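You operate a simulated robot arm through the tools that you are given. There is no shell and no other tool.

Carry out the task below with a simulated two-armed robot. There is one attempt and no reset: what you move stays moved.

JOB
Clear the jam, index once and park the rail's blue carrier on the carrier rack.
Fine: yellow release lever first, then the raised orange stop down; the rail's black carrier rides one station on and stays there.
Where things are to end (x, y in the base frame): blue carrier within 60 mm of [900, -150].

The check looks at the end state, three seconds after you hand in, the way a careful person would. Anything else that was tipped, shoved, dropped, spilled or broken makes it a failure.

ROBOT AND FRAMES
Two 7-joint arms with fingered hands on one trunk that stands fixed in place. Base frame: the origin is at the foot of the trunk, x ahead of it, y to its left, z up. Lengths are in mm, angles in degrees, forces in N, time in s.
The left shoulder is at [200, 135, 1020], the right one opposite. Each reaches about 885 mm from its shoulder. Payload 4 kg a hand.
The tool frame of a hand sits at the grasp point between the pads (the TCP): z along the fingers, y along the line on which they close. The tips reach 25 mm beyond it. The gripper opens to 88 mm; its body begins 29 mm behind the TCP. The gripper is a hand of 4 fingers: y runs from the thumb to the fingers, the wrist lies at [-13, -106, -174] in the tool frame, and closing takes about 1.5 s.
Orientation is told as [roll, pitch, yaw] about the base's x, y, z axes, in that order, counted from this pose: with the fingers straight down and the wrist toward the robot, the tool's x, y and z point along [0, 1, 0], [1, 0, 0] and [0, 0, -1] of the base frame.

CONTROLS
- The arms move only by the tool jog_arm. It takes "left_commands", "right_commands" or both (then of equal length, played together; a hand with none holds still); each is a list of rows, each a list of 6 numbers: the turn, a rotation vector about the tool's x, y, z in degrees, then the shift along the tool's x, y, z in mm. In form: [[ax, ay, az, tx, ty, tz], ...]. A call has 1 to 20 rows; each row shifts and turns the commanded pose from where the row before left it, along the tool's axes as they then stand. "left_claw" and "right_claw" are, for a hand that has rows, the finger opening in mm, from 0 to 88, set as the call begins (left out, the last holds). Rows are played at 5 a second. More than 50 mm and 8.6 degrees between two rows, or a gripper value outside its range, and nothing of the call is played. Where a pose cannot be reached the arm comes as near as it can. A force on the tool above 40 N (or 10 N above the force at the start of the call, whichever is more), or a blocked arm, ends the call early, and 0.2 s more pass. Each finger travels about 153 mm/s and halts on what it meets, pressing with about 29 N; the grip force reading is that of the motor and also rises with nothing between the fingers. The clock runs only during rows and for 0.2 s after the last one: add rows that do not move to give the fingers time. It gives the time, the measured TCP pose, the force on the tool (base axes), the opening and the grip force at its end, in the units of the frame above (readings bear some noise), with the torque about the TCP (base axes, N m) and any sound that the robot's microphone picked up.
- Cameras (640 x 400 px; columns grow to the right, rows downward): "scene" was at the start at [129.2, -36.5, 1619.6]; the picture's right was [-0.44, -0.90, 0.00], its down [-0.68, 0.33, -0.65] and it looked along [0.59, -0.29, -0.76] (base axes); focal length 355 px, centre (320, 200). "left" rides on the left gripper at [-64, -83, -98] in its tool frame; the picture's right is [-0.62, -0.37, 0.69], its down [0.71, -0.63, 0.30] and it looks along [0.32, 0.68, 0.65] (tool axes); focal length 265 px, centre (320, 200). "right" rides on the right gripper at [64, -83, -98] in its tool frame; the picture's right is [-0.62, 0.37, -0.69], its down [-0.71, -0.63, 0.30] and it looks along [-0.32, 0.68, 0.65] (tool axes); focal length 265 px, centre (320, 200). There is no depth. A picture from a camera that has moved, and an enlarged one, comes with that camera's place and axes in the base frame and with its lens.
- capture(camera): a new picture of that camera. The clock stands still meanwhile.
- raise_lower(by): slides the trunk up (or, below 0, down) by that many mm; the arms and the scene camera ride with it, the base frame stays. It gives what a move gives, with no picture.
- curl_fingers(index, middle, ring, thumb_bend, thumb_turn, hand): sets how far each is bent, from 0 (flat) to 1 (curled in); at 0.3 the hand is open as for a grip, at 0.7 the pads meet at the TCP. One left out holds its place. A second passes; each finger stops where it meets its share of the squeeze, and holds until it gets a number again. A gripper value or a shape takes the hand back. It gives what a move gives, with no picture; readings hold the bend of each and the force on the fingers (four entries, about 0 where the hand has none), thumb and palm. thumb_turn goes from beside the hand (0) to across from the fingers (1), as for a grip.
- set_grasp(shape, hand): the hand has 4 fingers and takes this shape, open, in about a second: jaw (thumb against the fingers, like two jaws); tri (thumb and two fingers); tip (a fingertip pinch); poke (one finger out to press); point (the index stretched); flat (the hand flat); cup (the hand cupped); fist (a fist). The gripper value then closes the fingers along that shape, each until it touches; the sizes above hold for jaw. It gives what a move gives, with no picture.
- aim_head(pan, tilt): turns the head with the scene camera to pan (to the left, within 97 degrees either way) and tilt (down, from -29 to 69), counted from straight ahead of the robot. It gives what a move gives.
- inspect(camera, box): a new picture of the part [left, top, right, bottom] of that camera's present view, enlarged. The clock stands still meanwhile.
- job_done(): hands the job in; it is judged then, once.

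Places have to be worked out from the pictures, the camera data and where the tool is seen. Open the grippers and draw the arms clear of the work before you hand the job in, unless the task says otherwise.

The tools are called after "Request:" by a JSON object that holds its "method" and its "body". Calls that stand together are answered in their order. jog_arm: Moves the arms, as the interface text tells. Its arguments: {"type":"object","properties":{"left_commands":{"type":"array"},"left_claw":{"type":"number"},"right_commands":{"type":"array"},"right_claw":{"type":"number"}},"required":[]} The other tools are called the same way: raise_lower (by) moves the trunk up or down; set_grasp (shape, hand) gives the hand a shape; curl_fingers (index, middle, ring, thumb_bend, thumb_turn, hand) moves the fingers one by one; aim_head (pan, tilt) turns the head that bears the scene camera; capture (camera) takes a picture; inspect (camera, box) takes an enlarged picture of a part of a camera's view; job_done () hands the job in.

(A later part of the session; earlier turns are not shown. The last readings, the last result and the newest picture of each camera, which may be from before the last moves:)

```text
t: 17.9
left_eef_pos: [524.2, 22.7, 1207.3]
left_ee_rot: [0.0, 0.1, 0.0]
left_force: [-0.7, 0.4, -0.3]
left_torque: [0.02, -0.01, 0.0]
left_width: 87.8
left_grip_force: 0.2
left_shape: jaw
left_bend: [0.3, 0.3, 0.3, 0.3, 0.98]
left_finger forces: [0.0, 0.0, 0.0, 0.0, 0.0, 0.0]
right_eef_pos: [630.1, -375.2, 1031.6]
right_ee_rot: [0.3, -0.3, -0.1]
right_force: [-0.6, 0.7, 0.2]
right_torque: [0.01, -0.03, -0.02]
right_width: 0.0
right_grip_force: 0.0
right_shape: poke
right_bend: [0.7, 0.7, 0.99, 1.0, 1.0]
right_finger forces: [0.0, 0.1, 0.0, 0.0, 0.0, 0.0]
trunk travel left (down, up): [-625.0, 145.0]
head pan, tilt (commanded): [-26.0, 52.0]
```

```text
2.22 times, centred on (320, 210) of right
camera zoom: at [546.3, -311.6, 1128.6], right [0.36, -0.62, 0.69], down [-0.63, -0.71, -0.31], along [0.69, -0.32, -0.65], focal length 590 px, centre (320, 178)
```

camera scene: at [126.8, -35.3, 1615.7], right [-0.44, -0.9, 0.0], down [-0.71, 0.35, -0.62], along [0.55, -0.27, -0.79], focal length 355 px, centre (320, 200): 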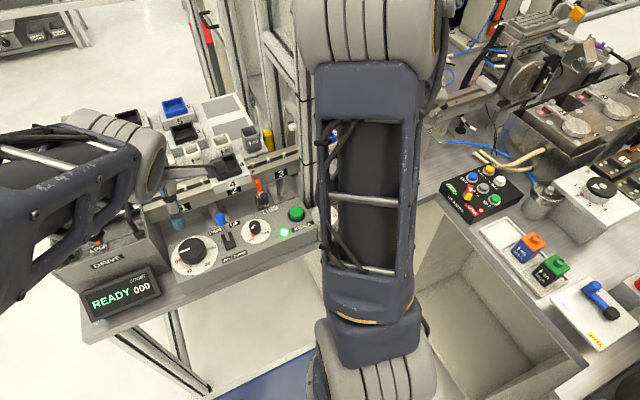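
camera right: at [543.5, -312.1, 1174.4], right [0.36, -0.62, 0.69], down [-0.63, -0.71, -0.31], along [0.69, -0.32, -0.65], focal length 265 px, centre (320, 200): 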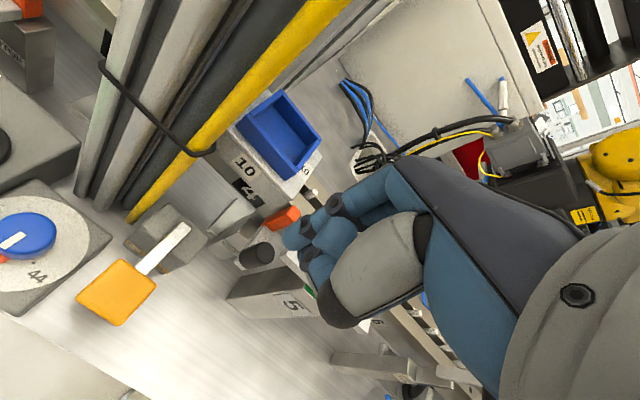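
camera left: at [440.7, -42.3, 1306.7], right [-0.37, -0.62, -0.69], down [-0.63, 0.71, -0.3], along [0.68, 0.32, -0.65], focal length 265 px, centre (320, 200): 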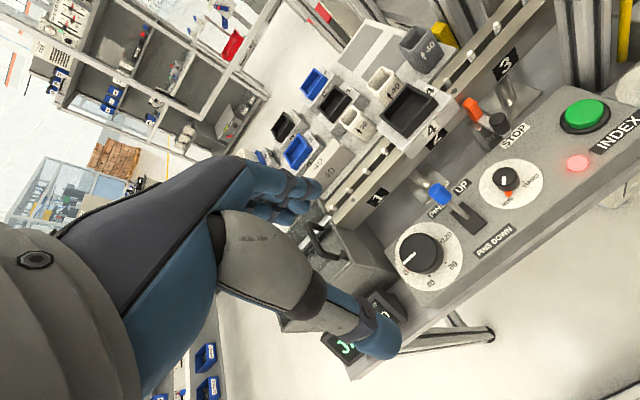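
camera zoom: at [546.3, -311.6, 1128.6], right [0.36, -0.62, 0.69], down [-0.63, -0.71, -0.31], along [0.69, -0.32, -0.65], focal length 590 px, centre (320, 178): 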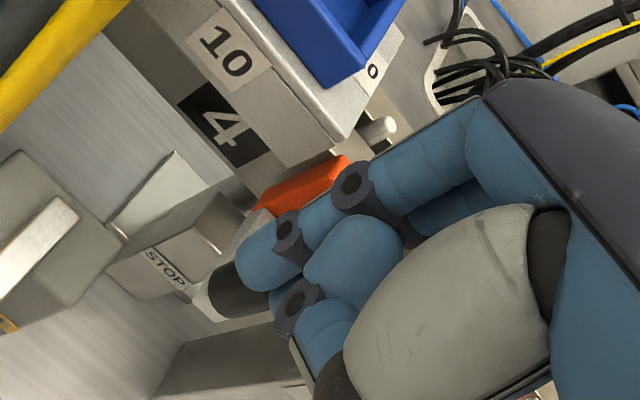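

Re-triangulating with the two well-separated right-camera views puts the knob top nearer (640,-379,1004) and the orange finger near (686,-380), so I am about 10 mm short in x. I rise a little, shift forward 9 mm and right 3 mm, and look again.

Request:
{"method": "jog_arm", "body": {"right_commands": [[0, 0, 0, 0, 0, -12], [0, 0, 0, 0, 0, -8], [0, 0, 0, -3, 9, 0], [0, 0, 0, 0, 0, 0]]}}

Request:
{"method": "inspect", "body": {"camera": "right", "box": [220, 120, 420, 300]}}

```text
t: 18.9
left_eef_pos: [523.5, 21.7, 1207.5]
left_ee_rot: [0.0, 0.1, 0.0]
left_force: [0.0, -0.3, -0.6]
left_torque: [0.0, -0.01, -0.04]
left_width: 87.4
left_grip_force: 0.0
left_shape: jaw
left_bend: [0.3, 0.3, 0.3, 0.3, 0.98]
left_finger forces: [0.1, 0.1, 0.0, 0.0, 0.1, 0.0]
right_eef_pos: [640.0, -379.0, 1051.8]
right_ee_rot: [0.3, -0.3, 0.0]
right_force: [-0.3, 0.2, 0.1]
right_torque: [0.0, -0.01, 0.02]
right_width: 0.0
right_grip_force: 0.0
right_shape: poke
right_bend: [0.7, 0.7, 0.99, 1.0, 1.0]
right_finger forces: [0.1, 0.0, 0.0, 0.0, 0.1, 0.0]
trunk travel left (down, up): [-625.0, 145.0]
head pan, tilt (commanded): [-26.0, 52.0]
```

```text
2.22 times, centred on (320, 210) of right
camera zoom: at [554.4, -314.3, 1149.3], right [0.36, -0.62, 0.69], down [-0.63, -0.71, -0.31], along [0.69, -0.32, -0.65], focal length 590 px, centre (320, 178)
```

zoom: 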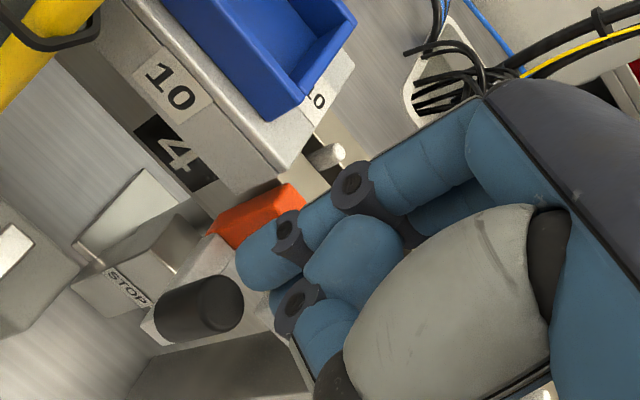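

Now the knob top is seen at about (642,-380), right below the fingertips. I press down in small steps.

Request:
{"method": "jog_arm", "body": {"right_commands": [[0, 0, 0, -2, 1, 5], [0, 0, 0, 0, 0, 5], [0, 0, 0, 0, 0, 4], [0, 0, 0, 0, 0, 4], [0, 0, 0, 0, 0, 4], [0, 0, 0, 0, 0, 4], [0, 0, 0, 0, 0, 0]]}}

Request:
{"method": "inspect", "body": {"camera": "right", "box": [220, 120, 420, 300]}}

```text
t: 20.5
left_eef_pos: [524.1, 23.7, 1209.6]
left_ee_rot: [0.0, 0.0, -0.1]
left_force: [-0.7, -0.1, -0.8]
left_torque: [0.0, -0.05, 0.0]
left_width: 87.5
left_grip_force: 0.1
left_shape: jaw
left_bend: [0.3, 0.3, 0.3, 0.3, 0.98]
left_finger forces: [0.0, 0.0, 0.0, 0.0, 0.0, 0.0]
right_eef_pos: [640.5, -378.7, 1025.9]
right_ee_rot: [0.4, -0.4, 0.1]
right_force: [3.4, 7.3, 10.3]
right_torque: [-0.05, -0.12, 0.09]
right_width: 0.0
right_grip_force: 0.0
right_shape: poke
right_bend: [0.7, 0.7, 0.99, 1.0, 1.0]
right_finger forces: [0.0, 11.4, 0.0, 0.0, 0.1, 0.0]
trunk travel left (down, up): [-625.0, 145.0]
head pan, tilt (commanded): [-26.0, 52.0]
```

```text
2.22 times, centred on (320, 210) of right
camera zoom: at [556.4, -315.3, 1122.8], right [0.36, -0.62, 0.69], down [-0.63, -0.71, -0.31], along [0.69, -0.32, -0.65], focal length 590 px, centre (320, 178)
```

zoom: 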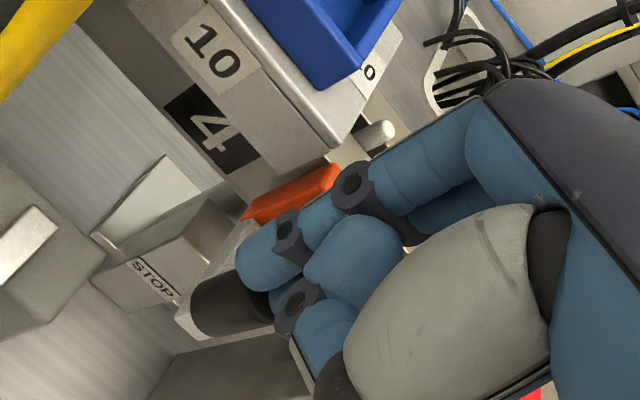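

The middle finger touches the knob's rim with a sideways push toward +y/+x, so the knob lies some 13 mm further to −y. I lift, shift and press again.

Request:
{"method": "jog_arm", "body": {"right_commands": [[0, 0, 0, 0, 0, -10], [0, 0, 0, -12, -4, 0], [0, 0, 0, 0, 0, 5], [0, 0, 0, 0, 0, 4], [0, 0, 0, 0, 0, 3], [0, 0, 0, 0, 0, 0]]}}

Request:
{"method": "inspect", "body": {"camera": "right", "box": [220, 120, 420, 300]}}

```text
t: 21.7
left_eef_pos: [523.9, 22.4, 1207.7]
left_ee_rot: [0.0, -0.1, -0.1]
left_force: [0.2, 0.2, 0.1]
left_torque: [0.03, -0.04, 0.02]
left_width: 87.6
left_grip_force: 0.1
left_shape: jaw
left_bend: [0.3, 0.3, 0.3, 0.3, 0.98]
left_finger forces: [0.0, 0.0, 0.0, 0.0, 0.0, 0.1]
right_eef_pos: [639.1, -394.9, 1026.0]
right_ee_rot: [0.1, -0.9, -0.2]
right_force: [-1.3, 0.7, -0.8]
right_torque: [-0.01, 0.01, 0.03]
right_width: 0.0
right_grip_force: 0.0
right_shape: poke
right_bend: [0.7, 0.7, 0.99, 1.0, 1.0]
right_finger forces: [0.1, 0.9, 0.1, 0.1, 0.1, 0.0]
trunk travel left (down, up): [-625.0, 145.0]
head pan, tilt (commanded): [-26.0, 52.0]
stopped in row 5 (right hand): the force on the tool passed its limit at 44 N (the readings are from after the stop); the commanded pose is now the measured one
```

```text
2.22 times, centred on (320, 210) of right
camera zoom: at [553.8, -330.4, 1123.7], right [0.36, -0.62, 0.7], down [-0.63, -0.71, -0.32], along [0.69, -0.32, -0.64], focal length 590 px, centre (320, 178)
```

zoom: 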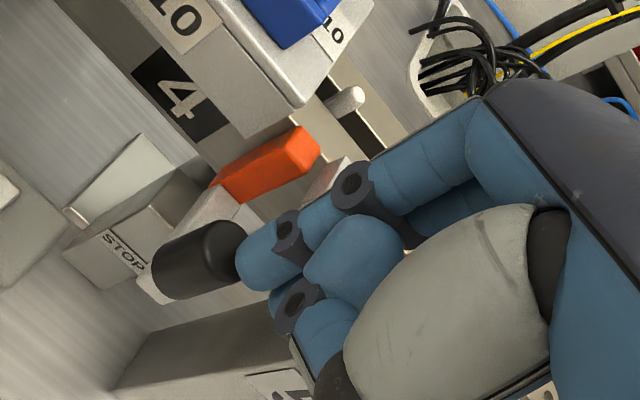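

The push slipped off the knob's rim, so I need a better look at the fingertip and knob. I raise the right hand, and bring the left hand round so its camera looks at the right fingertips from the left.

Request:
{"method": "jog_arm", "body": {"right_commands": [[0, 0, 0, 0, 0, -12], [0, 0, 0, 0, 0, -20], [0, 0, 0, 13, 0, 0], [0, 0, 0, 0, 0, 0], [0, 0, 0, 0, 0, 0], [0, 0, 0, 0, 0, 0], [0, 0, 0, 0, 0, 0], [0, 0, 0, 0, 0, 0], [0, 0, 0, 0, 0, 0], [0, 0, 0, 0, 0, 0], [0, 0, 0, 0, 0, 0], [0, 0, 0, 0, 0, 0], [0, 0, 0, 0, 0, 0]], "left_commands": [[0, 0, 0, -27, -14, 0], [0, 0, 0, -27, -14, 0], [0, 0, 0, -28, -15, 0], [0, 0, 8, 0, 0, 0], [0, 0, 8, 0, 0, 0], [0, 0, 8, 0, 0, 0], [0, 0, 8, 0, 0, 0], [0, 0, 8, 0, 0, 0], [0, 0, 8, 0, 0, 0], [0, 0, 8, 0, 0, 0], [0, 0, 8, 0, 0, 0], [0, 0, 6, 0, 0, 0], [0, 0, 0, 0, 0, 0]]}}

Request:
{"method": "capture", "body": {"camera": "left"}}

Request:
{"method": "capture", "body": {"camera": "scene"}}

```text
t: 24.5
left_eef_pos: [480.6, -59.4, 1208.8]
left_ee_rot: [0.0, 0.1, -70.1]
left_force: [0.5, 0.3, -0.5]
left_torque: [0.01, -0.01, -0.02]
left_width: 87.6
left_grip_force: 0.1
left_shape: jaw
left_bend: [0.3, 0.3, 0.3, 0.3, 0.98]
left_finger forces: [0.0, 0.0, 0.0, 0.0, 0.1, 0.0]
right_eef_pos: [640.0, -381.4, 1059.4]
right_ee_rot: [0.1, -1.0, -0.1]
right_force: [-0.6, -0.3, 0.4]
right_torque: [0.01, -0.03, -0.02]
right_width: 0.0
right_grip_force: 0.1
right_shape: poke
right_bend: [0.7, 0.7, 0.99, 1.0, 1.0]
right_finger forces: [0.0, 0.1, 0.0, 0.1, 0.0, 0.1]
trunk travel left (down, up): [-625.0, 145.0]
head pan, tilt (commanded): [-26.0, 52.0]
```

```text
taken
camera left: at [391.8, -3.3, 1307.2], right [-0.71, 0.13, -0.69], down [0.46, 0.84, -0.3], along [0.54, -0.53, -0.65], focal length 265 px, centre (320, 200)
```

left: 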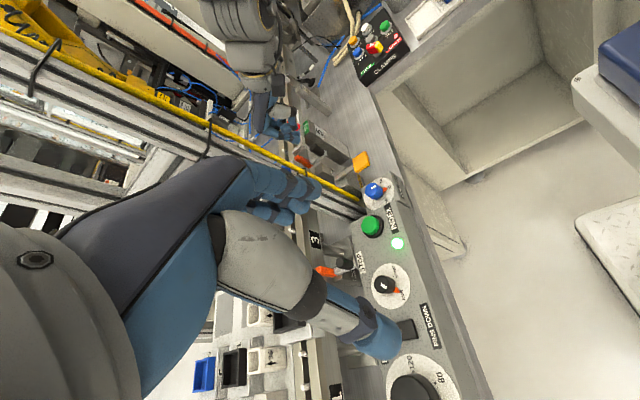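

```text
taken
camera scene: at [126.8, -35.3, 1615.7], right [-0.44, -0.9, 0.0], down [-0.71, 0.35, -0.62], along [0.55, -0.27, -0.79], focal length 355 px, centre (320, 200)
```

scene: 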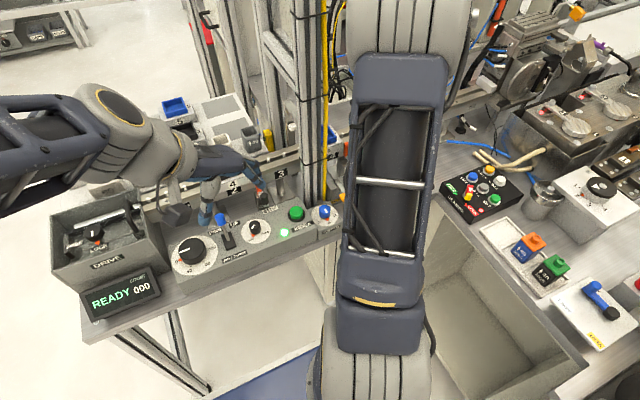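

The left camera now sees the right hand by the stop. I enlarge that part.

Request:
{"method": "inspect", "body": {"camera": "left", "box": [230, 70, 390, 210]}}

Request:
{"method": "inspect", "body": {"camera": "left", "box": [260, 90, 350, 180]}}

```text
2.86 times, centred on (310, 140) of left
camera zoom: at [391.8, -3.3, 1307.2], right [-0.71, 0.13, -0.69], down [0.46, 0.84, -0.3], along [0.54, -0.53, -0.65], focal length 758 px, centre (349, 371)
```

zoom: 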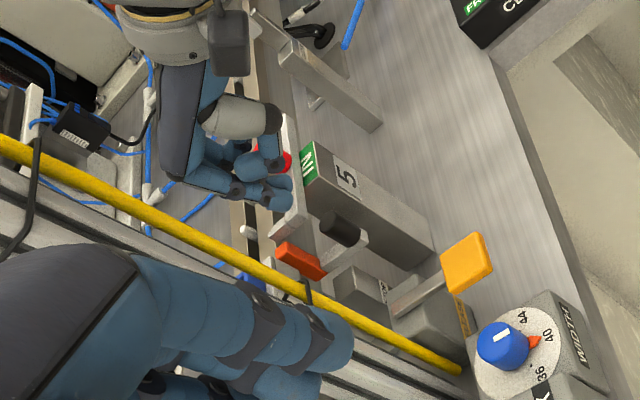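

```text
4.44 times, centred on (305, 135) of left
camera zoom: at [391.8, -3.3, 1307.2], right [-0.71, 0.13, -0.69], down [0.46, 0.84, -0.3], along [0.54, -0.53, -0.65], focal length 1180 px, centre (387, 489)
```

zoom: 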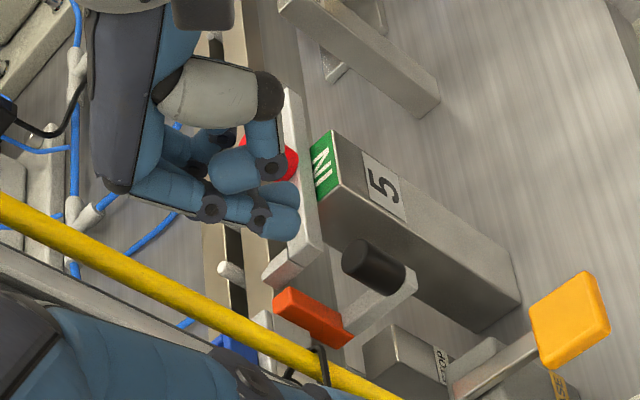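

The left view shows the knob at about (640,-378), top ≈999, with the end of station 5's bar right next to it: my middle finger had landed on the bar, not the knob. I back up a little more and switch to the "point" shape so only the index reaches down.

Request:
{"method": "jog_arm", "body": {"right_commands": [[0, 0, 0, 0, 0, -40], [0, 0, 0, 0, 0, -40], [0, 0, 0, 0, 0, 0]]}}

Request:
{"method": "set_grasp", "body": {"shape": "point", "hand": "right"}}

Request:
{"method": "inspect", "body": {"camera": "left", "box": [230, 70, 390, 210]}}

Request:
{"method": "capture", "body": {"camera": "right"}}

```text
t: 25.3
left_eef_pos: [480.6, -60.1, 1207.6]
left_ee_rot: [0.0, 0.0, -70.0]
left_force: [-0.4, -0.4, 0.6]
left_torque: [-0.01, -0.01, 0.02]
left_width: 88.0
left_grip_force: 0.1
left_shape: jaw
left_bend: [0.3, 0.3, 0.3, 0.3, 0.98]
left_finger forces: [0.1, 0.1, 0.0, 0.0, 0.0, 0.0]
right_eef_pos: [639.6, -384.8, 1141.1]
right_ee_rot: [0.1, -1.0, -0.1]
right_force: [0.6, 0.3, 0.2]
right_torque: [0.01, 0.0, 0.02]
right_width: 0.2
right_grip_force: 0.0
right_shape: poke
right_bend: [0.7, 0.7, 0.99, 1.0, 1.0]
right_finger forces: [0.1, 0.1, 0.1, 0.0, 0.0, 0.0]
trunk travel left (down, up): [-625.0, 145.0]
head pan, tilt (commanded): [-26.0, 52.0]
```

```text
t: 26.2
left_eef_pos: [480.1, -60.0, 1208.1]
left_ee_rot: [0.0, -0.1, -69.9]
left_force: [-1.0, -0.5, 0.4]
left_torque: [0.01, 0.04, 0.0]
left_width: 87.4
left_grip_force: 0.1
left_shape: jaw
left_bend: [0.3, 0.3, 0.3, 0.3, 0.98]
left_finger forces: [0.0, 0.1, 0.0, 0.1, 0.1, 0.1]
right_eef_pos: [639.1, -382.2, 1141.7]
right_ee_rot: [0.2, -0.9, -0.1]
right_force: [0.0, -0.9, 0.6]
right_torque: [0.02, 0.0, 0.01]
right_width: 0.0
right_grip_force: 0.1
right_shape: point
right_bend: [0.2, 1.0, 1.0, 0.98, 0.88]
right_finger forces: [0.1, 0.1, 0.0, 0.1, 0.0, 0.0]
trunk travel left (down, up): [-625.0, 145.0]
head pan, tilt (commanded): [-26.0, 52.0]
```

```text
2.86 times, centred on (310, 140) of left
camera zoom: at [391.7, -3.4, 1307.1], right [-0.71, 0.13, -0.69], down [0.46, 0.84, -0.3], along [0.54, -0.53, -0.65], focal length 758 px, centre (349, 371)
```

zoom: 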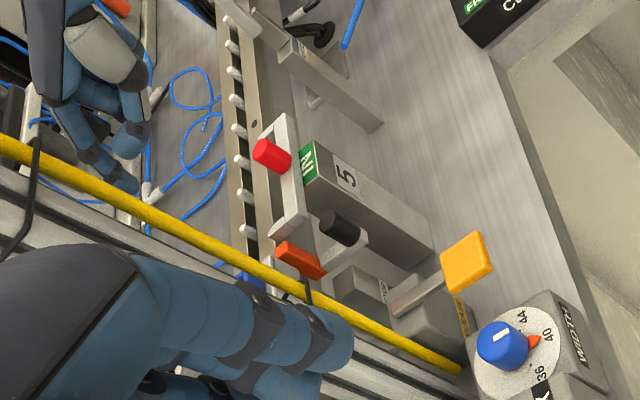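

```text
taken
camera right: at [553.9, -319.6, 1237.9], right [0.36, -0.62, 0.7], down [-0.63, -0.71, -0.32], along [0.69, -0.32, -0.64], focal length 265 px, centre (320, 200)
```

right: 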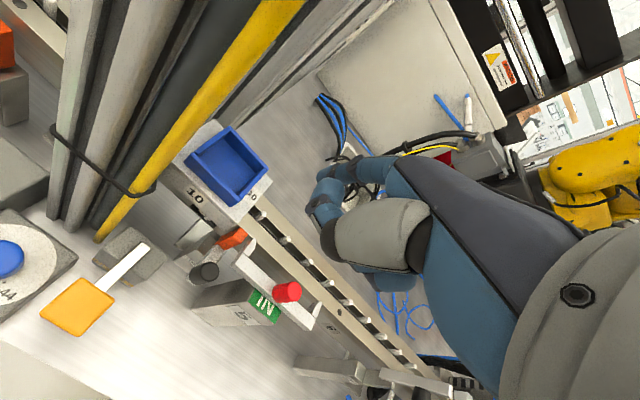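

The label at station 5 now reads "IN" where earlier yellow "OU.." showed, so my slipped press may have shifted that bar. I inspect it closely.

Request:
{"method": "inspect", "body": {"camera": "right", "box": [160, 190, 360, 350]}}

Request:
{"method": "inspect", "body": {"camera": "left", "box": [270, 90, 350, 180]}}

```text
2.50 times, centred on (260, 270) of right
camera zoom: at [553.9, -319.6, 1237.9], right [0.36, -0.62, 0.7], down [-0.63, -0.71, -0.32], along [0.69, -0.32, -0.64], focal length 664 px, centre (470, 25)
```

zoom: 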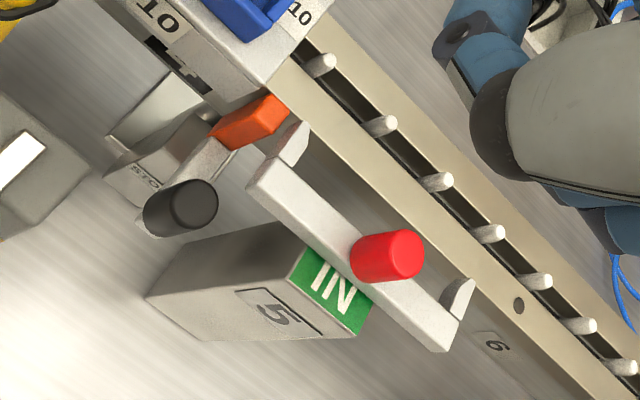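

```text
4.44 times, centred on (310, 135) of left
camera zoom: at [391.7, -3.4, 1307.1], right [-0.71, 0.13, -0.69], down [0.46, 0.84, -0.3], along [0.54, -0.53, -0.65], focal length 1180 px, centre (364, 489)
```

zoom: 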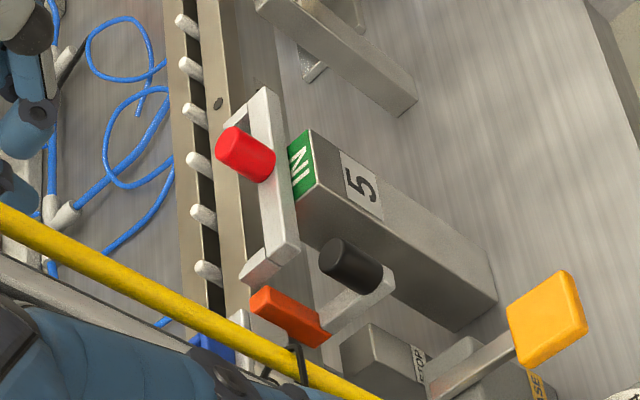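

The red knob has moved about 18 mm toward the rail (now ≈(665,-447), initially ≈(646,-444)), so the station‑5 bar must later go back to OUT. First I look at where the pointing index tip is.

Request:
{"method": "inspect", "body": {"camera": "right", "box": [280, 130, 460, 310]}}

Request:
{"method": "inspect", "body": {"camera": "left", "box": [200, 40, 320, 150]}}

```text
2.22 times, centred on (370, 220) of right
camera zoom: at [553.9, -319.6, 1237.9], right [0.36, -0.62, 0.7], down [-0.63, -0.71, -0.32], along [0.69, -0.32, -0.64], focal length 590 px, centre (209, 156)
```

zoom: 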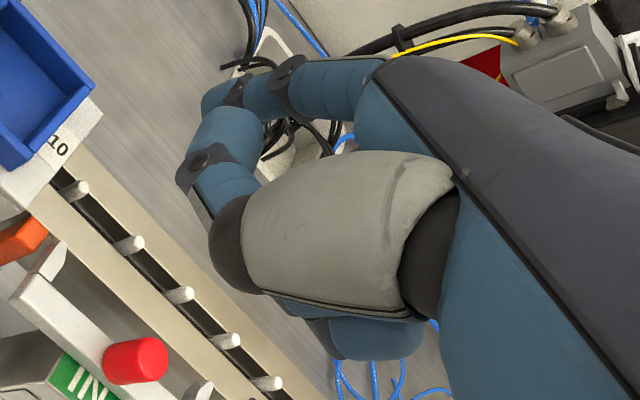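

```text
3.64 times, centred on (260, 95) of left
camera zoom: at [391.7, -3.4, 1307.1], right [-0.71, 0.13, -0.69], down [0.46, 0.84, -0.3], along [0.54, -0.53, -0.65], focal length 965 px, centre (538, 582)
```

zoom: 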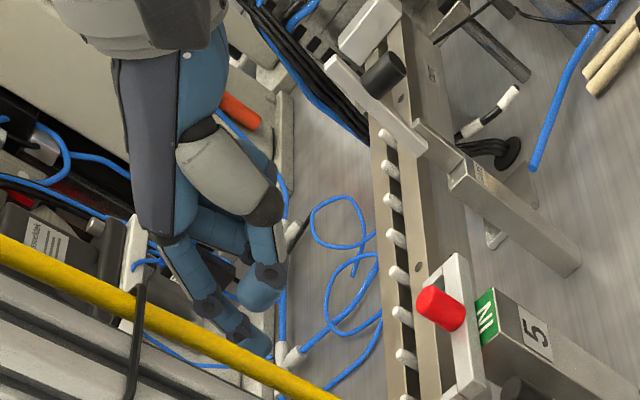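

The pointing index tip sits at tool (19, 47, 17), only some 20 mm below the thumb. To give it more clearance over the bar I tilt the hand (pitch +15, roll −12) so the index becomes clearly the lowest, and check from both cameras.

Request:
{"method": "jog_arm", "body": {"right_commands": [[5, -4, 0, 0, -10, 0], [5, -4, 0, 0, -10, 0], [5, -4, 0, 0, -10, 0], [0, 0, 0, 0, 0, 0]]}}

Request:
{"method": "inspect", "body": {"camera": "right", "box": [180, 130, 420, 310]}}

Request:
{"method": "inspect", "body": {"camera": "left", "box": [210, 60, 350, 180]}}

```text
t: 27.2
left_eef_pos: [480.5, -59.8, 1209.0]
left_ee_rot: [0.1, -0.1, -70.0]
left_force: [0.4, 0.7, -0.1]
left_torque: [-0.01, 0.02, -0.03]
left_width: 87.4
left_grip_force: 0.0
left_shape: jaw
left_bend: [0.3, 0.3, 0.3, 0.3, 0.98]
left_finger forces: [0.0, 0.0, 0.0, 0.1, 0.0, 0.0]
right_eef_pos: [607.8, -383.2, 1142.1]
right_ee_rot: [-12.3, 13.9, -1.8]
right_force: [0.3, 0.2, 0.0]
right_torque: [0.01, 0.01, -0.02]
right_width: 0.2
right_grip_force: 0.1
right_shape: point
right_bend: [0.2, 1.0, 1.0, 0.98, 0.88]
right_finger forces: [0.0, 0.1, 0.0, 0.0, 0.0, 0.0]
trunk travel left (down, up): [-625.0, 145.0]
head pan, tilt (commanded): [-26.0, 52.0]
```

```text
2.22 times, centred on (300, 220) of right
camera zoom: at [549.4, -297.5, 1241.6], right [0.54, -0.48, 0.7], down [-0.67, -0.74, 0.01], along [0.51, -0.47, -0.72], focal length 590 px, centre (364, 156)
```

zoom: 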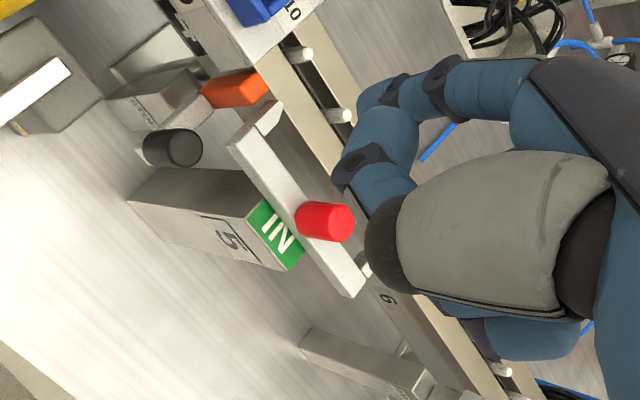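

```text
3.33 times, centred on (280, 120) of left
camera zoom: at [391.7, -3.4, 1307.1], right [-0.71, 0.13, -0.69], down [0.46, 0.84, -0.3], along [0.54, -0.53, -0.65], focal length 885 px, centre (453, 467)
```

zoom: 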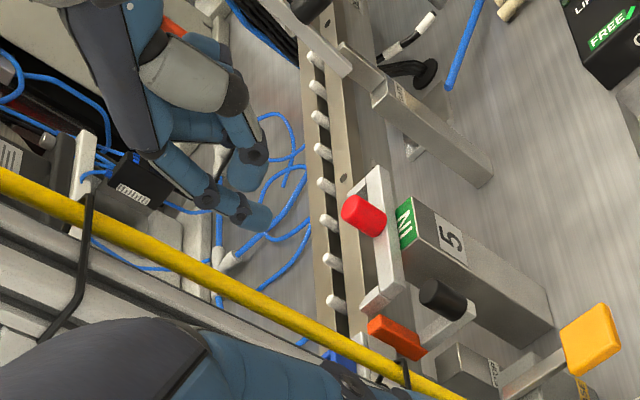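

The index tip now computes to (650,-370,1111), well below the rest of the hand, and the knob top to (641,-380,1000). I move over it and go down to about 20 mm above.

Request:
{"method": "jog_arm", "body": {"right_commands": [[0, 0, 0, -9.6, -8.9, 4.35], [0, 0, 0, 6.2, 7.2, 28.4], [0, 0, 0, 6.2, 7.2, 28.4], [0, 0, 0, 6.2, 7.2, 28.4], [0, 0, 0, 0, 0, 0]]}}

Request:
{"method": "inspect", "body": {"camera": "right", "box": [180, 130, 420, 310]}}

Request:
{"method": "inspect", "body": {"camera": "left", "box": [250, 90, 350, 180]}}

```text
t: 28.4
left_eef_pos: [481.0, -58.7, 1207.4]
left_ee_rot: [0.1, 0.0, -70.0]
left_force: [-0.2, -0.7, 0.3]
left_torque: [0.02, -0.04, -0.02]
left_width: 87.7
left_grip_force: 0.1
left_shape: jaw
left_bend: [0.3, 0.3, 0.3, 0.3, 0.98]
left_finger forces: [0.1, 0.1, 0.0, 0.0, 0.0, 0.0]
right_eef_pos: [598.4, -391.9, 1052.6]
right_ee_rot: [-12.1, 13.9, -1.6]
right_force: [0.1, 0.4, 0.0]
right_torque: [0.02, -0.01, -0.01]
right_width: 0.0
right_grip_force: 0.0
right_shape: point
right_bend: [0.2, 1.0, 1.0, 0.98, 0.88]
right_finger forces: [0.0, 0.0, 0.0, 0.0, 0.0, 0.1]
trunk travel left (down, up): [-625.0, 145.0]
head pan, tilt (commanded): [-26.0, 52.0]
```

```text
2.22 times, centred on (300, 220) of right
camera zoom: at [540.0, -306.3, 1152.6], right [0.54, -0.48, 0.7], down [-0.67, -0.74, 0.01], along [0.51, -0.47, -0.72], focal length 590 px, centre (364, 156)
```

zoom: 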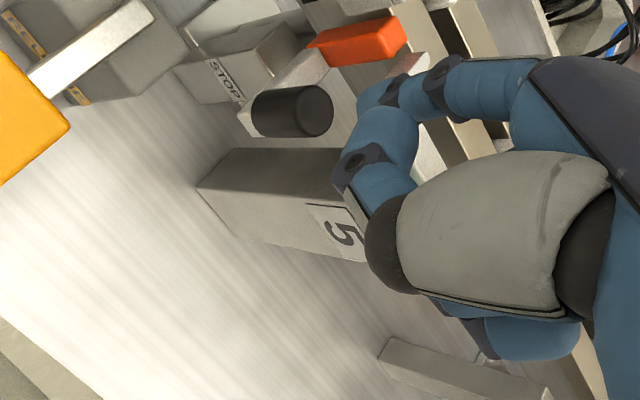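

```text
4.44 times, centred on (300, 135) of left
camera zoom: at [391.6, -3.3, 1307.1], right [-0.71, 0.13, -0.69], down [0.46, 0.84, -0.3], along [0.54, -0.53, -0.65], focal length 1180 px, centre (409, 489)
```

zoom: 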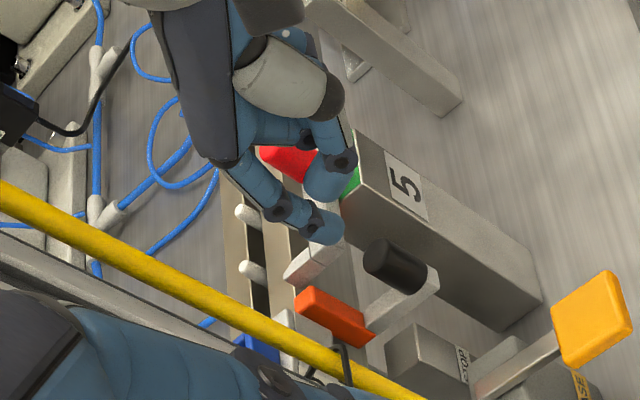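

Both views show the index tip coming down on the knob's top. I lower in 4 mm steps.

Request:
{"method": "jog_arm", "body": {"right_commands": [[0, 0, 0, 0.83, 0.96, 3.79], [0, 0, 0, 0.83, 0.96, 3.79], [0, 0, 0, 0.83, 0.96, 3.79], [0, 0, 0, 0.83, 0.96, 3.79], [0, 0, 0, 0.83, 0.96, 3.79], [0, 0, 0, 0.83, 0.96, 3.79], [0, 0, 0, 0, 0, 0]]}}

Request:
{"method": "inspect", "body": {"camera": "right", "box": [180, 130, 420, 310]}}

Request:
{"method": "inspect", "body": {"camera": "left", "box": [250, 90, 350, 180]}}

```text
t: 30.0
left_eef_pos: [479.7, -59.5, 1209.0]
left_ee_rot: [0.0, -0.1, -70.1]
left_force: [0.2, 0.9, 0.4]
left_torque: [-0.02, -0.02, 0.02]
left_width: 87.7
left_grip_force: 0.1
left_shape: jaw
left_bend: [0.3, 0.3, 0.3, 0.3, 0.98]
left_finger forces: [0.0, 0.0, 0.0, 0.1, 0.1, 0.1]
right_eef_pos: [597.0, -391.4, 1028.9]
right_ee_rot: [-12.2, 13.8, -1.6]
right_force: [0.8, 0.1, 1.3]
right_torque: [0.01, -0.08, -0.01]
right_width: 0.2
right_grip_force: 0.2
right_shape: point
right_bend: [0.2, 1.0, 1.0, 0.98, 0.88]
right_finger forces: [1.2, 0.1, 0.0, 0.0, 0.0, 0.0]
trunk travel left (down, up): [-625.0, 145.0]
head pan, tilt (commanded): [-26.0, 52.0]
```

```text
2.22 times, centred on (300, 220) of right
camera zoom: at [539.0, -306.0, 1128.2], right [0.54, -0.48, 0.7], down [-0.67, -0.74, 0.01], along [0.51, -0.47, -0.72], focal length 590 px, centre (364, 156)
```

zoom: 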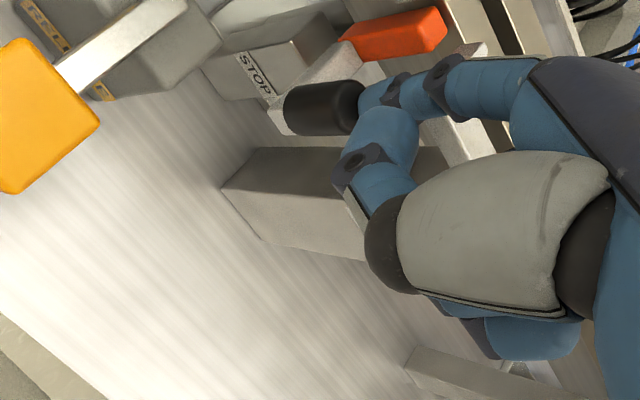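

```text
4.44 times, centred on (300, 135) of left
camera zoom: at [391.7, -3.3, 1307.1], right [-0.71, 0.13, -0.69], down [0.46, 0.84, -0.3], along [0.54, -0.53, -0.65], focal length 1180 px, centre (409, 489)
```

zoom: 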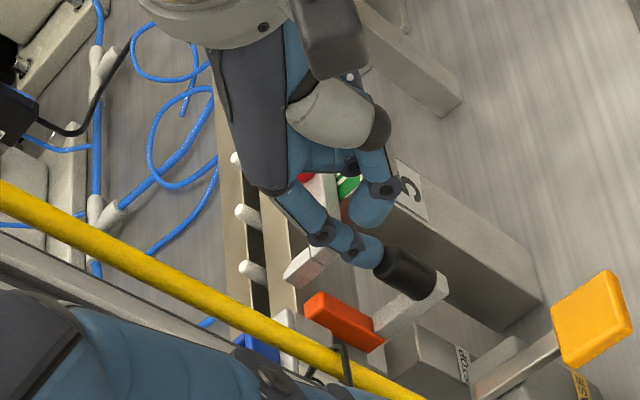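

The index is squarely on the knob (1.2 N) and the orange finger has begun to drop with it. I keep pressing down.

Request:
{"method": "jog_arm", "body": {"right_commands": [[0, 0, 0, 0.83, 0.96, 3.79], [0, 0, 0, 0.83, 0.96, 3.79], [0, 0, 0, 0.83, 0.96, 3.79], [0, 0, 0, 0.83, 0.96, 3.79], [0, 0, 0, 0, 0, 0]]}}

Request:
{"method": "inspect", "body": {"camera": "left", "box": [250, 90, 350, 180]}}

```text
t: 31.2
left_eef_pos: [480.0, -59.7, 1208.7]
left_ee_rot: [0.1, 0.0, -70.0]
left_force: [0.3, -0.3, 0.3]
left_torque: [0.02, 0.01, 0.0]
left_width: 87.4
left_grip_force: 0.0
left_shape: jaw
left_bend: [0.3, 0.3, 0.3, 0.3, 0.98]
left_finger forces: [0.1, 0.1, 0.0, 0.1, 0.0, 0.0]
right_eef_pos: [597.3, -392.2, 1014.3]
right_ee_rot: [-12.3, 13.7, -1.7]
right_force: [-4.2, 2.1, 20.6]
right_torque: [0.3, -0.9, 0.18]
right_width: 0.1
right_grip_force: 0.1
right_shape: point
right_bend: [0.19, 1.0, 1.0, 0.98, 0.88]
right_finger forces: [20.1, 0.1, 0.0, 0.1, 0.0, 0.1]
trunk travel left (down, up): [-625.0, 145.0]
head pan, tilt (commanded): [-26.0, 52.0]
```

```text
4.44 times, centred on (300, 135) of left
camera zoom: at [391.1, -3.0, 1307.6], right [-0.71, 0.13, -0.69], down [0.46, 0.84, -0.3], along [0.54, -0.53, -0.65], focal length 1180 px, centre (409, 489)
```

zoom: 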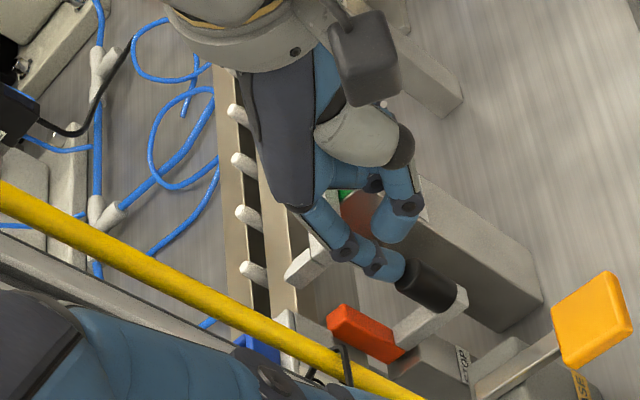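

It now resists with 20 N after about 19 mm of travel and the arm seems seated on its block. I give it one more small push, then lift and check that it stays down.

Request:
{"method": "jog_arm", "body": {"right_commands": [[0, 0, 0, 0.3, 0.35, 1.4], [0, 0, 0, 0, 0, 0], [0, 0, 0, -1.2, -1.4, -5.7], [0, 0, 0, -4.1, -4.8, -19], [0, 0, 0, -6.2, -7.2, -28.4], [0, 0, 0, -6.2, -7.2, -28.4], [0, 0, 0, 0, 0, 0]]}}

Request:
{"method": "inspect", "body": {"camera": "left", "box": [250, 90, 350, 180]}}

Request:
{"method": "inspect", "body": {"camera": "right", "box": [150, 100, 390, 280]}}

Request:
{"method": "capture", "body": {"camera": "scene"}}

```text
t: 32.8
left_eef_pos: [480.8, -58.9, 1208.2]
left_ee_rot: [0.0, 0.0, -70.0]
left_force: [0.3, -0.1, 0.3]
left_torque: [0.0, -0.02, 0.0]
left_width: 87.4
left_grip_force: 0.0
left_shape: jaw
left_bend: [0.3, 0.3, 0.3, 0.3, 0.98]
left_finger forces: [0.1, 0.1, 0.1, 0.0, 0.1, 0.1]
right_eef_pos: [600.4, -390.9, 1097.2]
right_ee_rot: [-12.1, 13.9, -1.5]
right_force: [0.4, -0.1, 0.4]
right_torque: [0.01, -0.01, 0.0]
right_width: 0.0
right_grip_force: 0.1
right_shape: point
right_bend: [0.2, 1.0, 1.0, 0.98, 0.88]
right_finger forces: [0.1, 0.0, 0.0, 0.0, 0.1, 0.0]
trunk travel left (down, up): [-625.0, 145.0]
head pan, tilt (commanded): [-26.0, 52.0]
```

```text
4.44 times, centred on (300, 135) of left
camera zoom: at [391.7, -3.4, 1307.1], right [-0.71, 0.13, -0.69], down [0.46, 0.84, -0.3], along [0.54, -0.53, -0.65], focal length 1180 px, centre (409, 489)
```

zoom: 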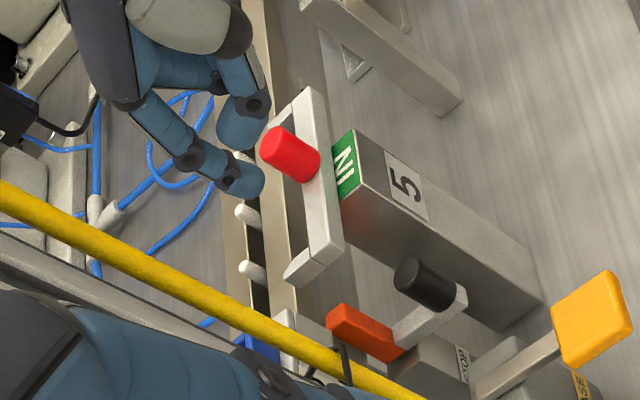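

```text
2.22 times, centred on (270, 190) of right
camera zoom: at [540.8, -306.6, 1197.7], right [0.54, -0.48, 0.7], down [-0.67, -0.74, 0.01], along [0.51, -0.47, -0.72], focal length 590 px, centre (431, 222)
```

zoom: 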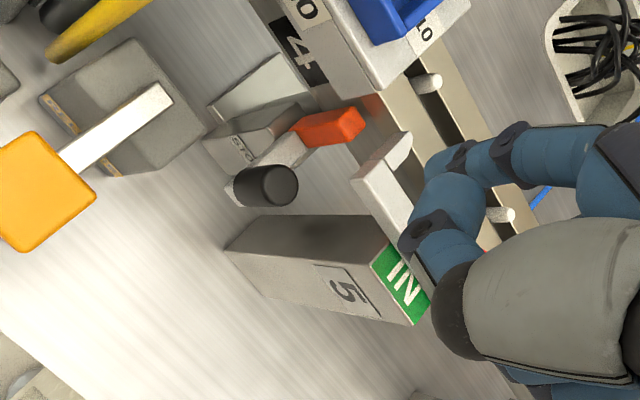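

```text
taken
camera scene: at [126.9, -35.3, 1615.7], right [-0.44, -0.9, 0.0], down [-0.71, 0.35, -0.62], along [0.55, -0.27, -0.79], focal length 355 px, centre (320, 200)
```

scene: 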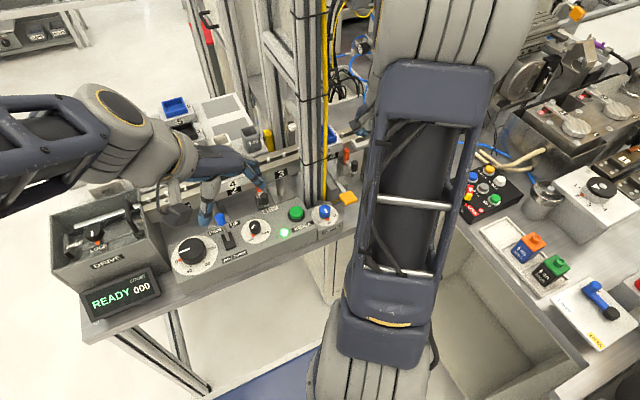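

The stop stays down and the display still reads READY. Now I undo the accidental shift of the station‑5 bar: level the right hand again, rise, and shape it to jaw for gripping the red knob.

Request:
{"method": "jog_arm", "body": {"right_commands": [[0, 0, 0, -6.2, -7.2, -28.4], [0, 0, 0, -6.2, -7.2, -28.4], [-5, 4, 0, 0, 0, 0], [-5, 4, 0, 0, 0, 0], [-4, 4, 0, 0, 0, 0], [0, 0, 0, 0, 0, 0]]}}

Request:
{"method": "set_grasp", "body": {"shape": "jaw", "hand": "right"}}

Request:
{"method": "capture", "body": {"camera": "right"}}

Request:
{"method": "inspect", "body": {"camera": "left", "box": [230, 60, 350, 180]}}

```text
t: 34.2
left_eef_pos: [479.4, -59.3, 1207.8]
left_ee_rot: [0.0, 0.0, -70.0]
left_force: [-0.1, 0.5, 0.3]
left_torque: [0.02, -0.06, 0.03]
left_width: 87.6
left_grip_force: 0.0
left_shape: jaw
left_bend: [0.3, 0.3, 0.3, 0.3, 0.98]
left_finger forces: [0.0, 0.0, 0.0, 0.1, 0.1, 0.1]
right_eef_pos: [597.7, -392.7, 1155.9]
right_ee_rot: [0.2, 0.1, -0.1]
right_force: [-0.1, -0.5, 0.1]
right_torque: [-0.01, 0.0, -0.01]
right_width: 0.0
right_grip_force: 0.0
right_shape: point
right_bend: [0.2, 1.0, 1.0, 0.98, 0.88]
right_finger forces: [0.1, 0.0, 0.0, 0.0, 0.1, 0.1]
trunk travel left (down, up): [-625.0, 145.0]
head pan, tilt (commanded): [-26.0, 52.0]
```

```text
t: 35.1
left_eef_pos: [481.0, -59.3, 1208.9]
left_ee_rot: [0.0, -0.1, -70.0]
left_force: [0.5, -0.3, -0.1]
left_torque: [-0.02, -0.02, -0.04]
left_width: 87.4
left_grip_force: 0.0
left_shape: jaw
left_bend: [0.3, 0.3, 0.3, 0.3, 0.98]
left_finger forces: [0.0, 0.1, 0.1, 0.0, 0.0, 0.0]
right_eef_pos: [599.0, -392.5, 1156.1]
right_ee_rot: [0.1, -0.1, -0.1]
right_force: [-0.4, 0.0, -0.8]
right_torque: [0.03, 0.02, -0.02]
right_width: 87.6
right_grip_force: 0.1
right_shape: jaw
right_bend: [0.3, 0.3, 0.3, 0.3, 0.97]
right_finger forces: [0.0, 0.0, 0.0, 0.1, 0.0, 0.1]
trunk travel left (down, up): [-625.0, 145.0]
head pan, tilt (commanded): [-26.0, 52.0]
```

```text
taken
camera right: at [515.1, -327.5, 1254.6], right [0.37, -0.62, 0.69], down [-0.63, -0.71, -0.31], along [0.68, -0.32, -0.65], focal length 265 px, centre (320, 200)
```

right: 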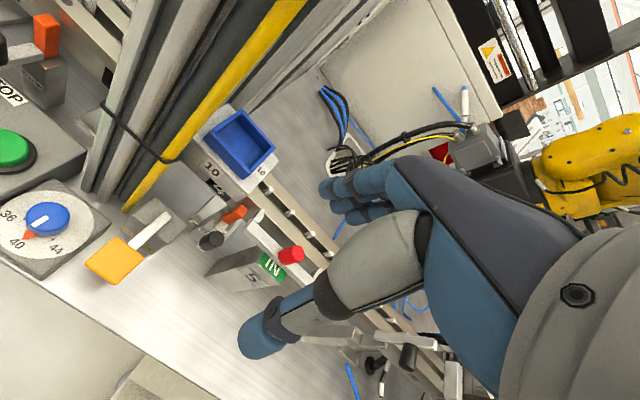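

```text
3.33 times, centred on (290, 120) of left
camera zoom: at [391.7, -3.4, 1307.1], right [-0.71, 0.13, -0.69], down [0.46, 0.84, -0.3], along [0.54, -0.53, -0.65], focal length 885 px, centre (420, 467)
```

zoom: 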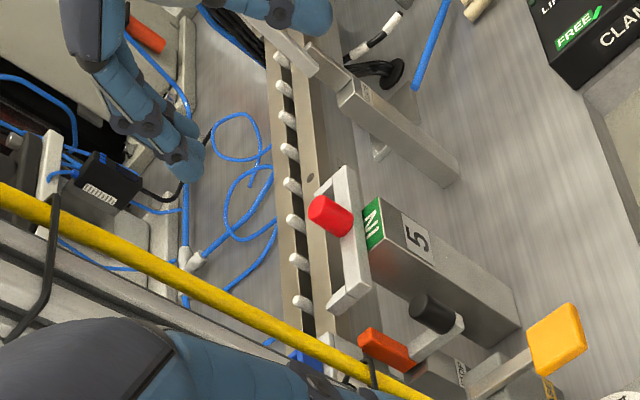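

The red knob triangulates to (664,-446), top ≈1035. I move the open jaw above it with a 54 mm opening and check before descending.

Request:
{"method": "jog_arm", "body": {"right_commands": [[0, 0, 0, -17.8, 21.7, 10], [0, 0, 0, -17.8, 21.7, 10], [0, 0, 0, -17.9, 21.6, 10], [0, 0, 0, 0, 0, 0]], "right_claw": 54}}

Request:
{"method": "capture", "body": {"camera": "right"}}

Request:
{"method": "inspect", "body": {"camera": "left", "box": [230, 60, 350, 180]}}

```text
t: 36.1
left_eef_pos: [480.2, -58.9, 1207.3]
left_ee_rot: [0.0, 0.0, -70.0]
left_force: [-0.1, 0.4, -0.9]
left_torque: [0.0, 0.0, 0.02]
left_width: 87.7
left_grip_force: 0.0
left_shape: jaw
left_bend: [0.3, 0.3, 0.3, 0.3, 0.98]
left_finger forces: [0.0, 0.1, 0.0, 0.0, 0.0, 0.0]
right_eef_pos: [663.7, -444.8, 1125.9]
right_ee_rot: [0.1, 0.1, -0.1]
right_force: [0.4, 0.1, 0.3]
right_torque: [-0.03, -0.01, 0.04]
right_width: 54.6
right_grip_force: 0.0
right_shape: jaw
right_bend: [0.29, 0.4, 0.36, 0.64, 1.0]
right_finger forces: [0.1, 0.1, 0.0, 0.0, 0.0, 0.0]
trunk travel left (down, up): [-625.0, 145.0]
head pan, tilt (commanded): [-26.0, 52.0]
```

```text
taken
camera right: at [580.2, -380.7, 1224.9], right [0.37, -0.62, 0.69], down [-0.63, -0.71, -0.31], along [0.68, -0.32, -0.65], focal length 265 px, centre (320, 200)
```

right: 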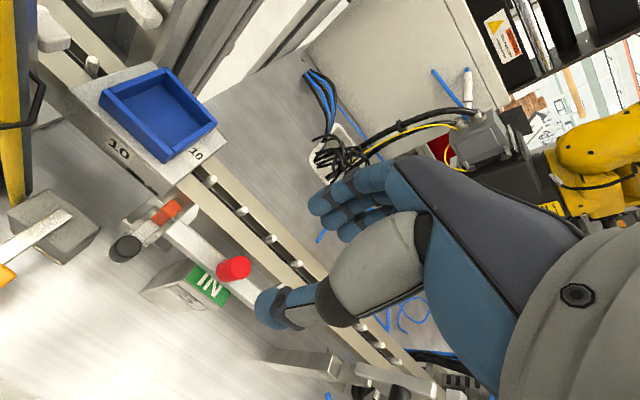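

```text
3.33 times, centred on (290, 120) of left
camera zoom: at [391.6, -3.3, 1307.1], right [-0.71, 0.13, -0.69], down [0.46, 0.84, -0.3], along [0.54, -0.53, -0.65], focal length 885 px, centre (420, 467)
```

zoom: 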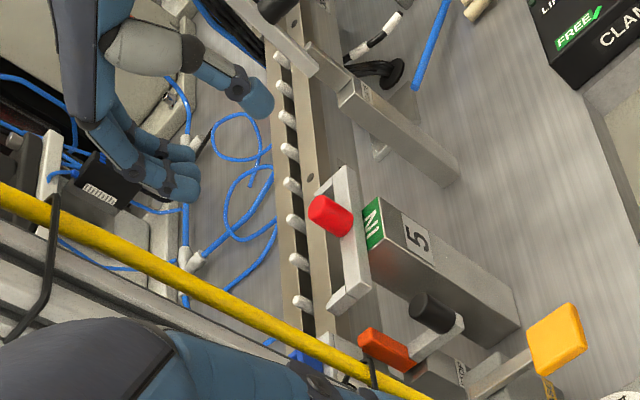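

The jaw is centred over the red knob. I lower to 1062 first and look.

Request:
{"method": "jog_arm", "body": {"right_commands": [[0, 0, 0, 0, 0, 22], [0, 0, 0, 0, 0, 22], [0, 0, 0, 0, 0, 20], [0, 0, 0, 0, 0, 0]]}}

Request:
{"method": "inspect", "body": {"camera": "right", "box": [200, 130, 440, 340]}}

Request:
{"method": "inspect", "body": {"camera": "left", "box": [230, 60, 350, 180]}}

```text
t: 37.1
left_eef_pos: [480.8, -59.4, 1207.3]
left_ee_rot: [0.0, 0.0, -69.9]
left_force: [-0.3, -0.4, -0.4]
left_torque: [0.03, 0.03, -0.01]
left_width: 87.5
left_grip_force: 0.1
left_shape: jaw
left_bend: [0.3, 0.3, 0.3, 0.3, 0.98]
left_finger forces: [0.0, 0.0, 0.0, 0.0, 0.0, 0.0]
right_eef_pos: [664.7, -445.3, 1061.6]
right_ee_rot: [0.1, 0.0, -0.1]
right_force: [0.8, -0.4, -1.0]
right_torque: [0.01, 0.01, -0.03]
right_width: 54.4
right_grip_force: 0.0
right_shape: jaw
right_bend: [0.29, 0.4, 0.36, 0.64, 1.0]
right_finger forces: [0.0, 0.0, 0.1, 0.0, 0.0, 0.1]
trunk travel left (down, up): [-625.0, 145.0]
head pan, tilt (commanded): [-26.0, 52.0]
```

```text
1.90 times, centred on (320, 235) of right
camera zoom: at [581.3, -380.9, 1160.2], right [0.37, -0.62, 0.69], down [-0.63, -0.71, -0.31], along [0.68, -0.32, -0.65], focal length 506 px, centre (320, 133)
```

zoom: 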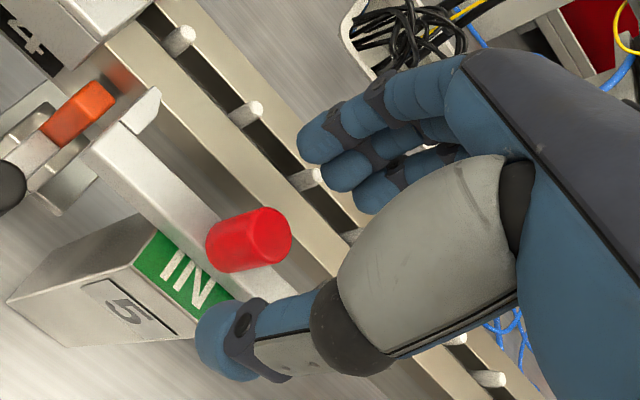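

```text
3.33 times, centred on (290, 120) of left
camera zoom: at [391.7, -3.4, 1307.1], right [-0.71, 0.13, -0.69], down [0.46, 0.84, -0.3], along [0.54, -0.53, -0.65], focal length 885 px, centre (420, 467)
```

zoom: 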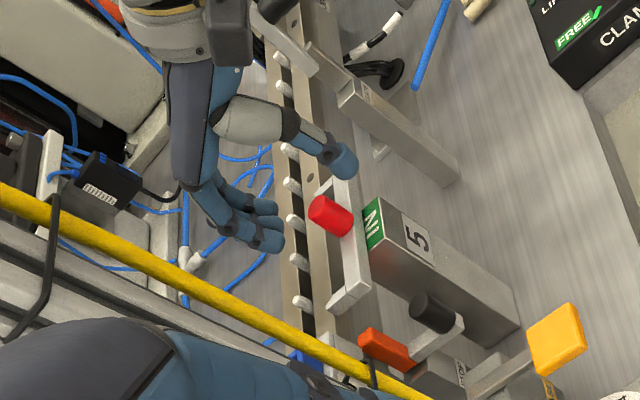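

The knob lies between thumb and fingers. I lower 22 mm more and look once more before closing.

Request:
{"method": "jog_arm", "body": {"right_commands": [[0, 0, 0, 0, 0, 11], [0, 0, 0, 0, 0, 11], [0, 0, 0, 0, 0, 0]]}}

Request:
{"method": "inspect", "body": {"camera": "right", "box": [200, 130, 440, 340]}}

Request:
{"method": "inspect", "body": {"camera": "left", "box": [250, 80, 350, 180]}}

```text
t: 37.9
left_eef_pos: [480.7, -60.2, 1207.4]
left_ee_rot: [0.0, 0.0, -70.0]
left_force: [-0.1, -0.4, -0.4]
left_torque: [0.03, -0.01, 0.01]
left_width: 87.4
left_grip_force: 0.2
left_shape: jaw
left_bend: [0.3, 0.3, 0.3, 0.3, 0.98]
left_finger forces: [0.1, 0.1, 0.0, 0.0, 0.1, 0.1]
right_eef_pos: [663.8, -446.2, 1039.8]
right_ee_rot: [0.1, 0.0, 0.0]
right_force: [0.0, 0.5, 0.2]
right_torque: [-0.01, -0.02, 0.02]
right_width: 54.6
right_grip_force: 0.1
right_shape: jaw
right_bend: [0.29, 0.4, 0.36, 0.64, 1.0]
right_finger forces: [0.1, 0.0, 0.0, 0.0, 0.0, 0.0]
trunk travel left (down, up): [-625.0, 145.0]
head pan, tilt (commanded): [-26.0, 52.0]
```

```text
1.90 times, centred on (320, 235) of right
camera zoom: at [581.0, -381.5, 1138.5], right [0.37, -0.62, 0.69], down [-0.63, -0.71, -0.31], along [0.68, -0.32, -0.65], focal length 506 px, centre (320, 133)
```

zoom: 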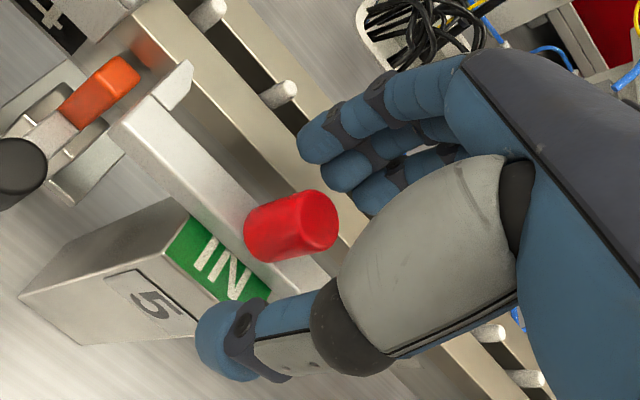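

```text
4.00 times, centred on (300, 130) of left
camera zoom: at [391.7, -3.4, 1307.1], right [-0.71, 0.13, -0.69], down [0.46, 0.84, -0.3], along [0.54, -0.53, -0.65], focal length 1062 px, centre (400, 480)
```

zoom: 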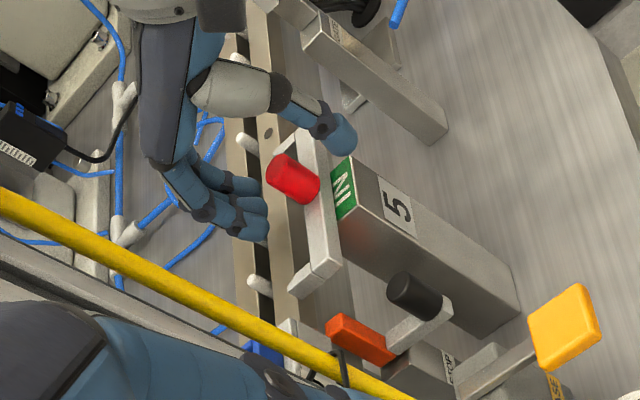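

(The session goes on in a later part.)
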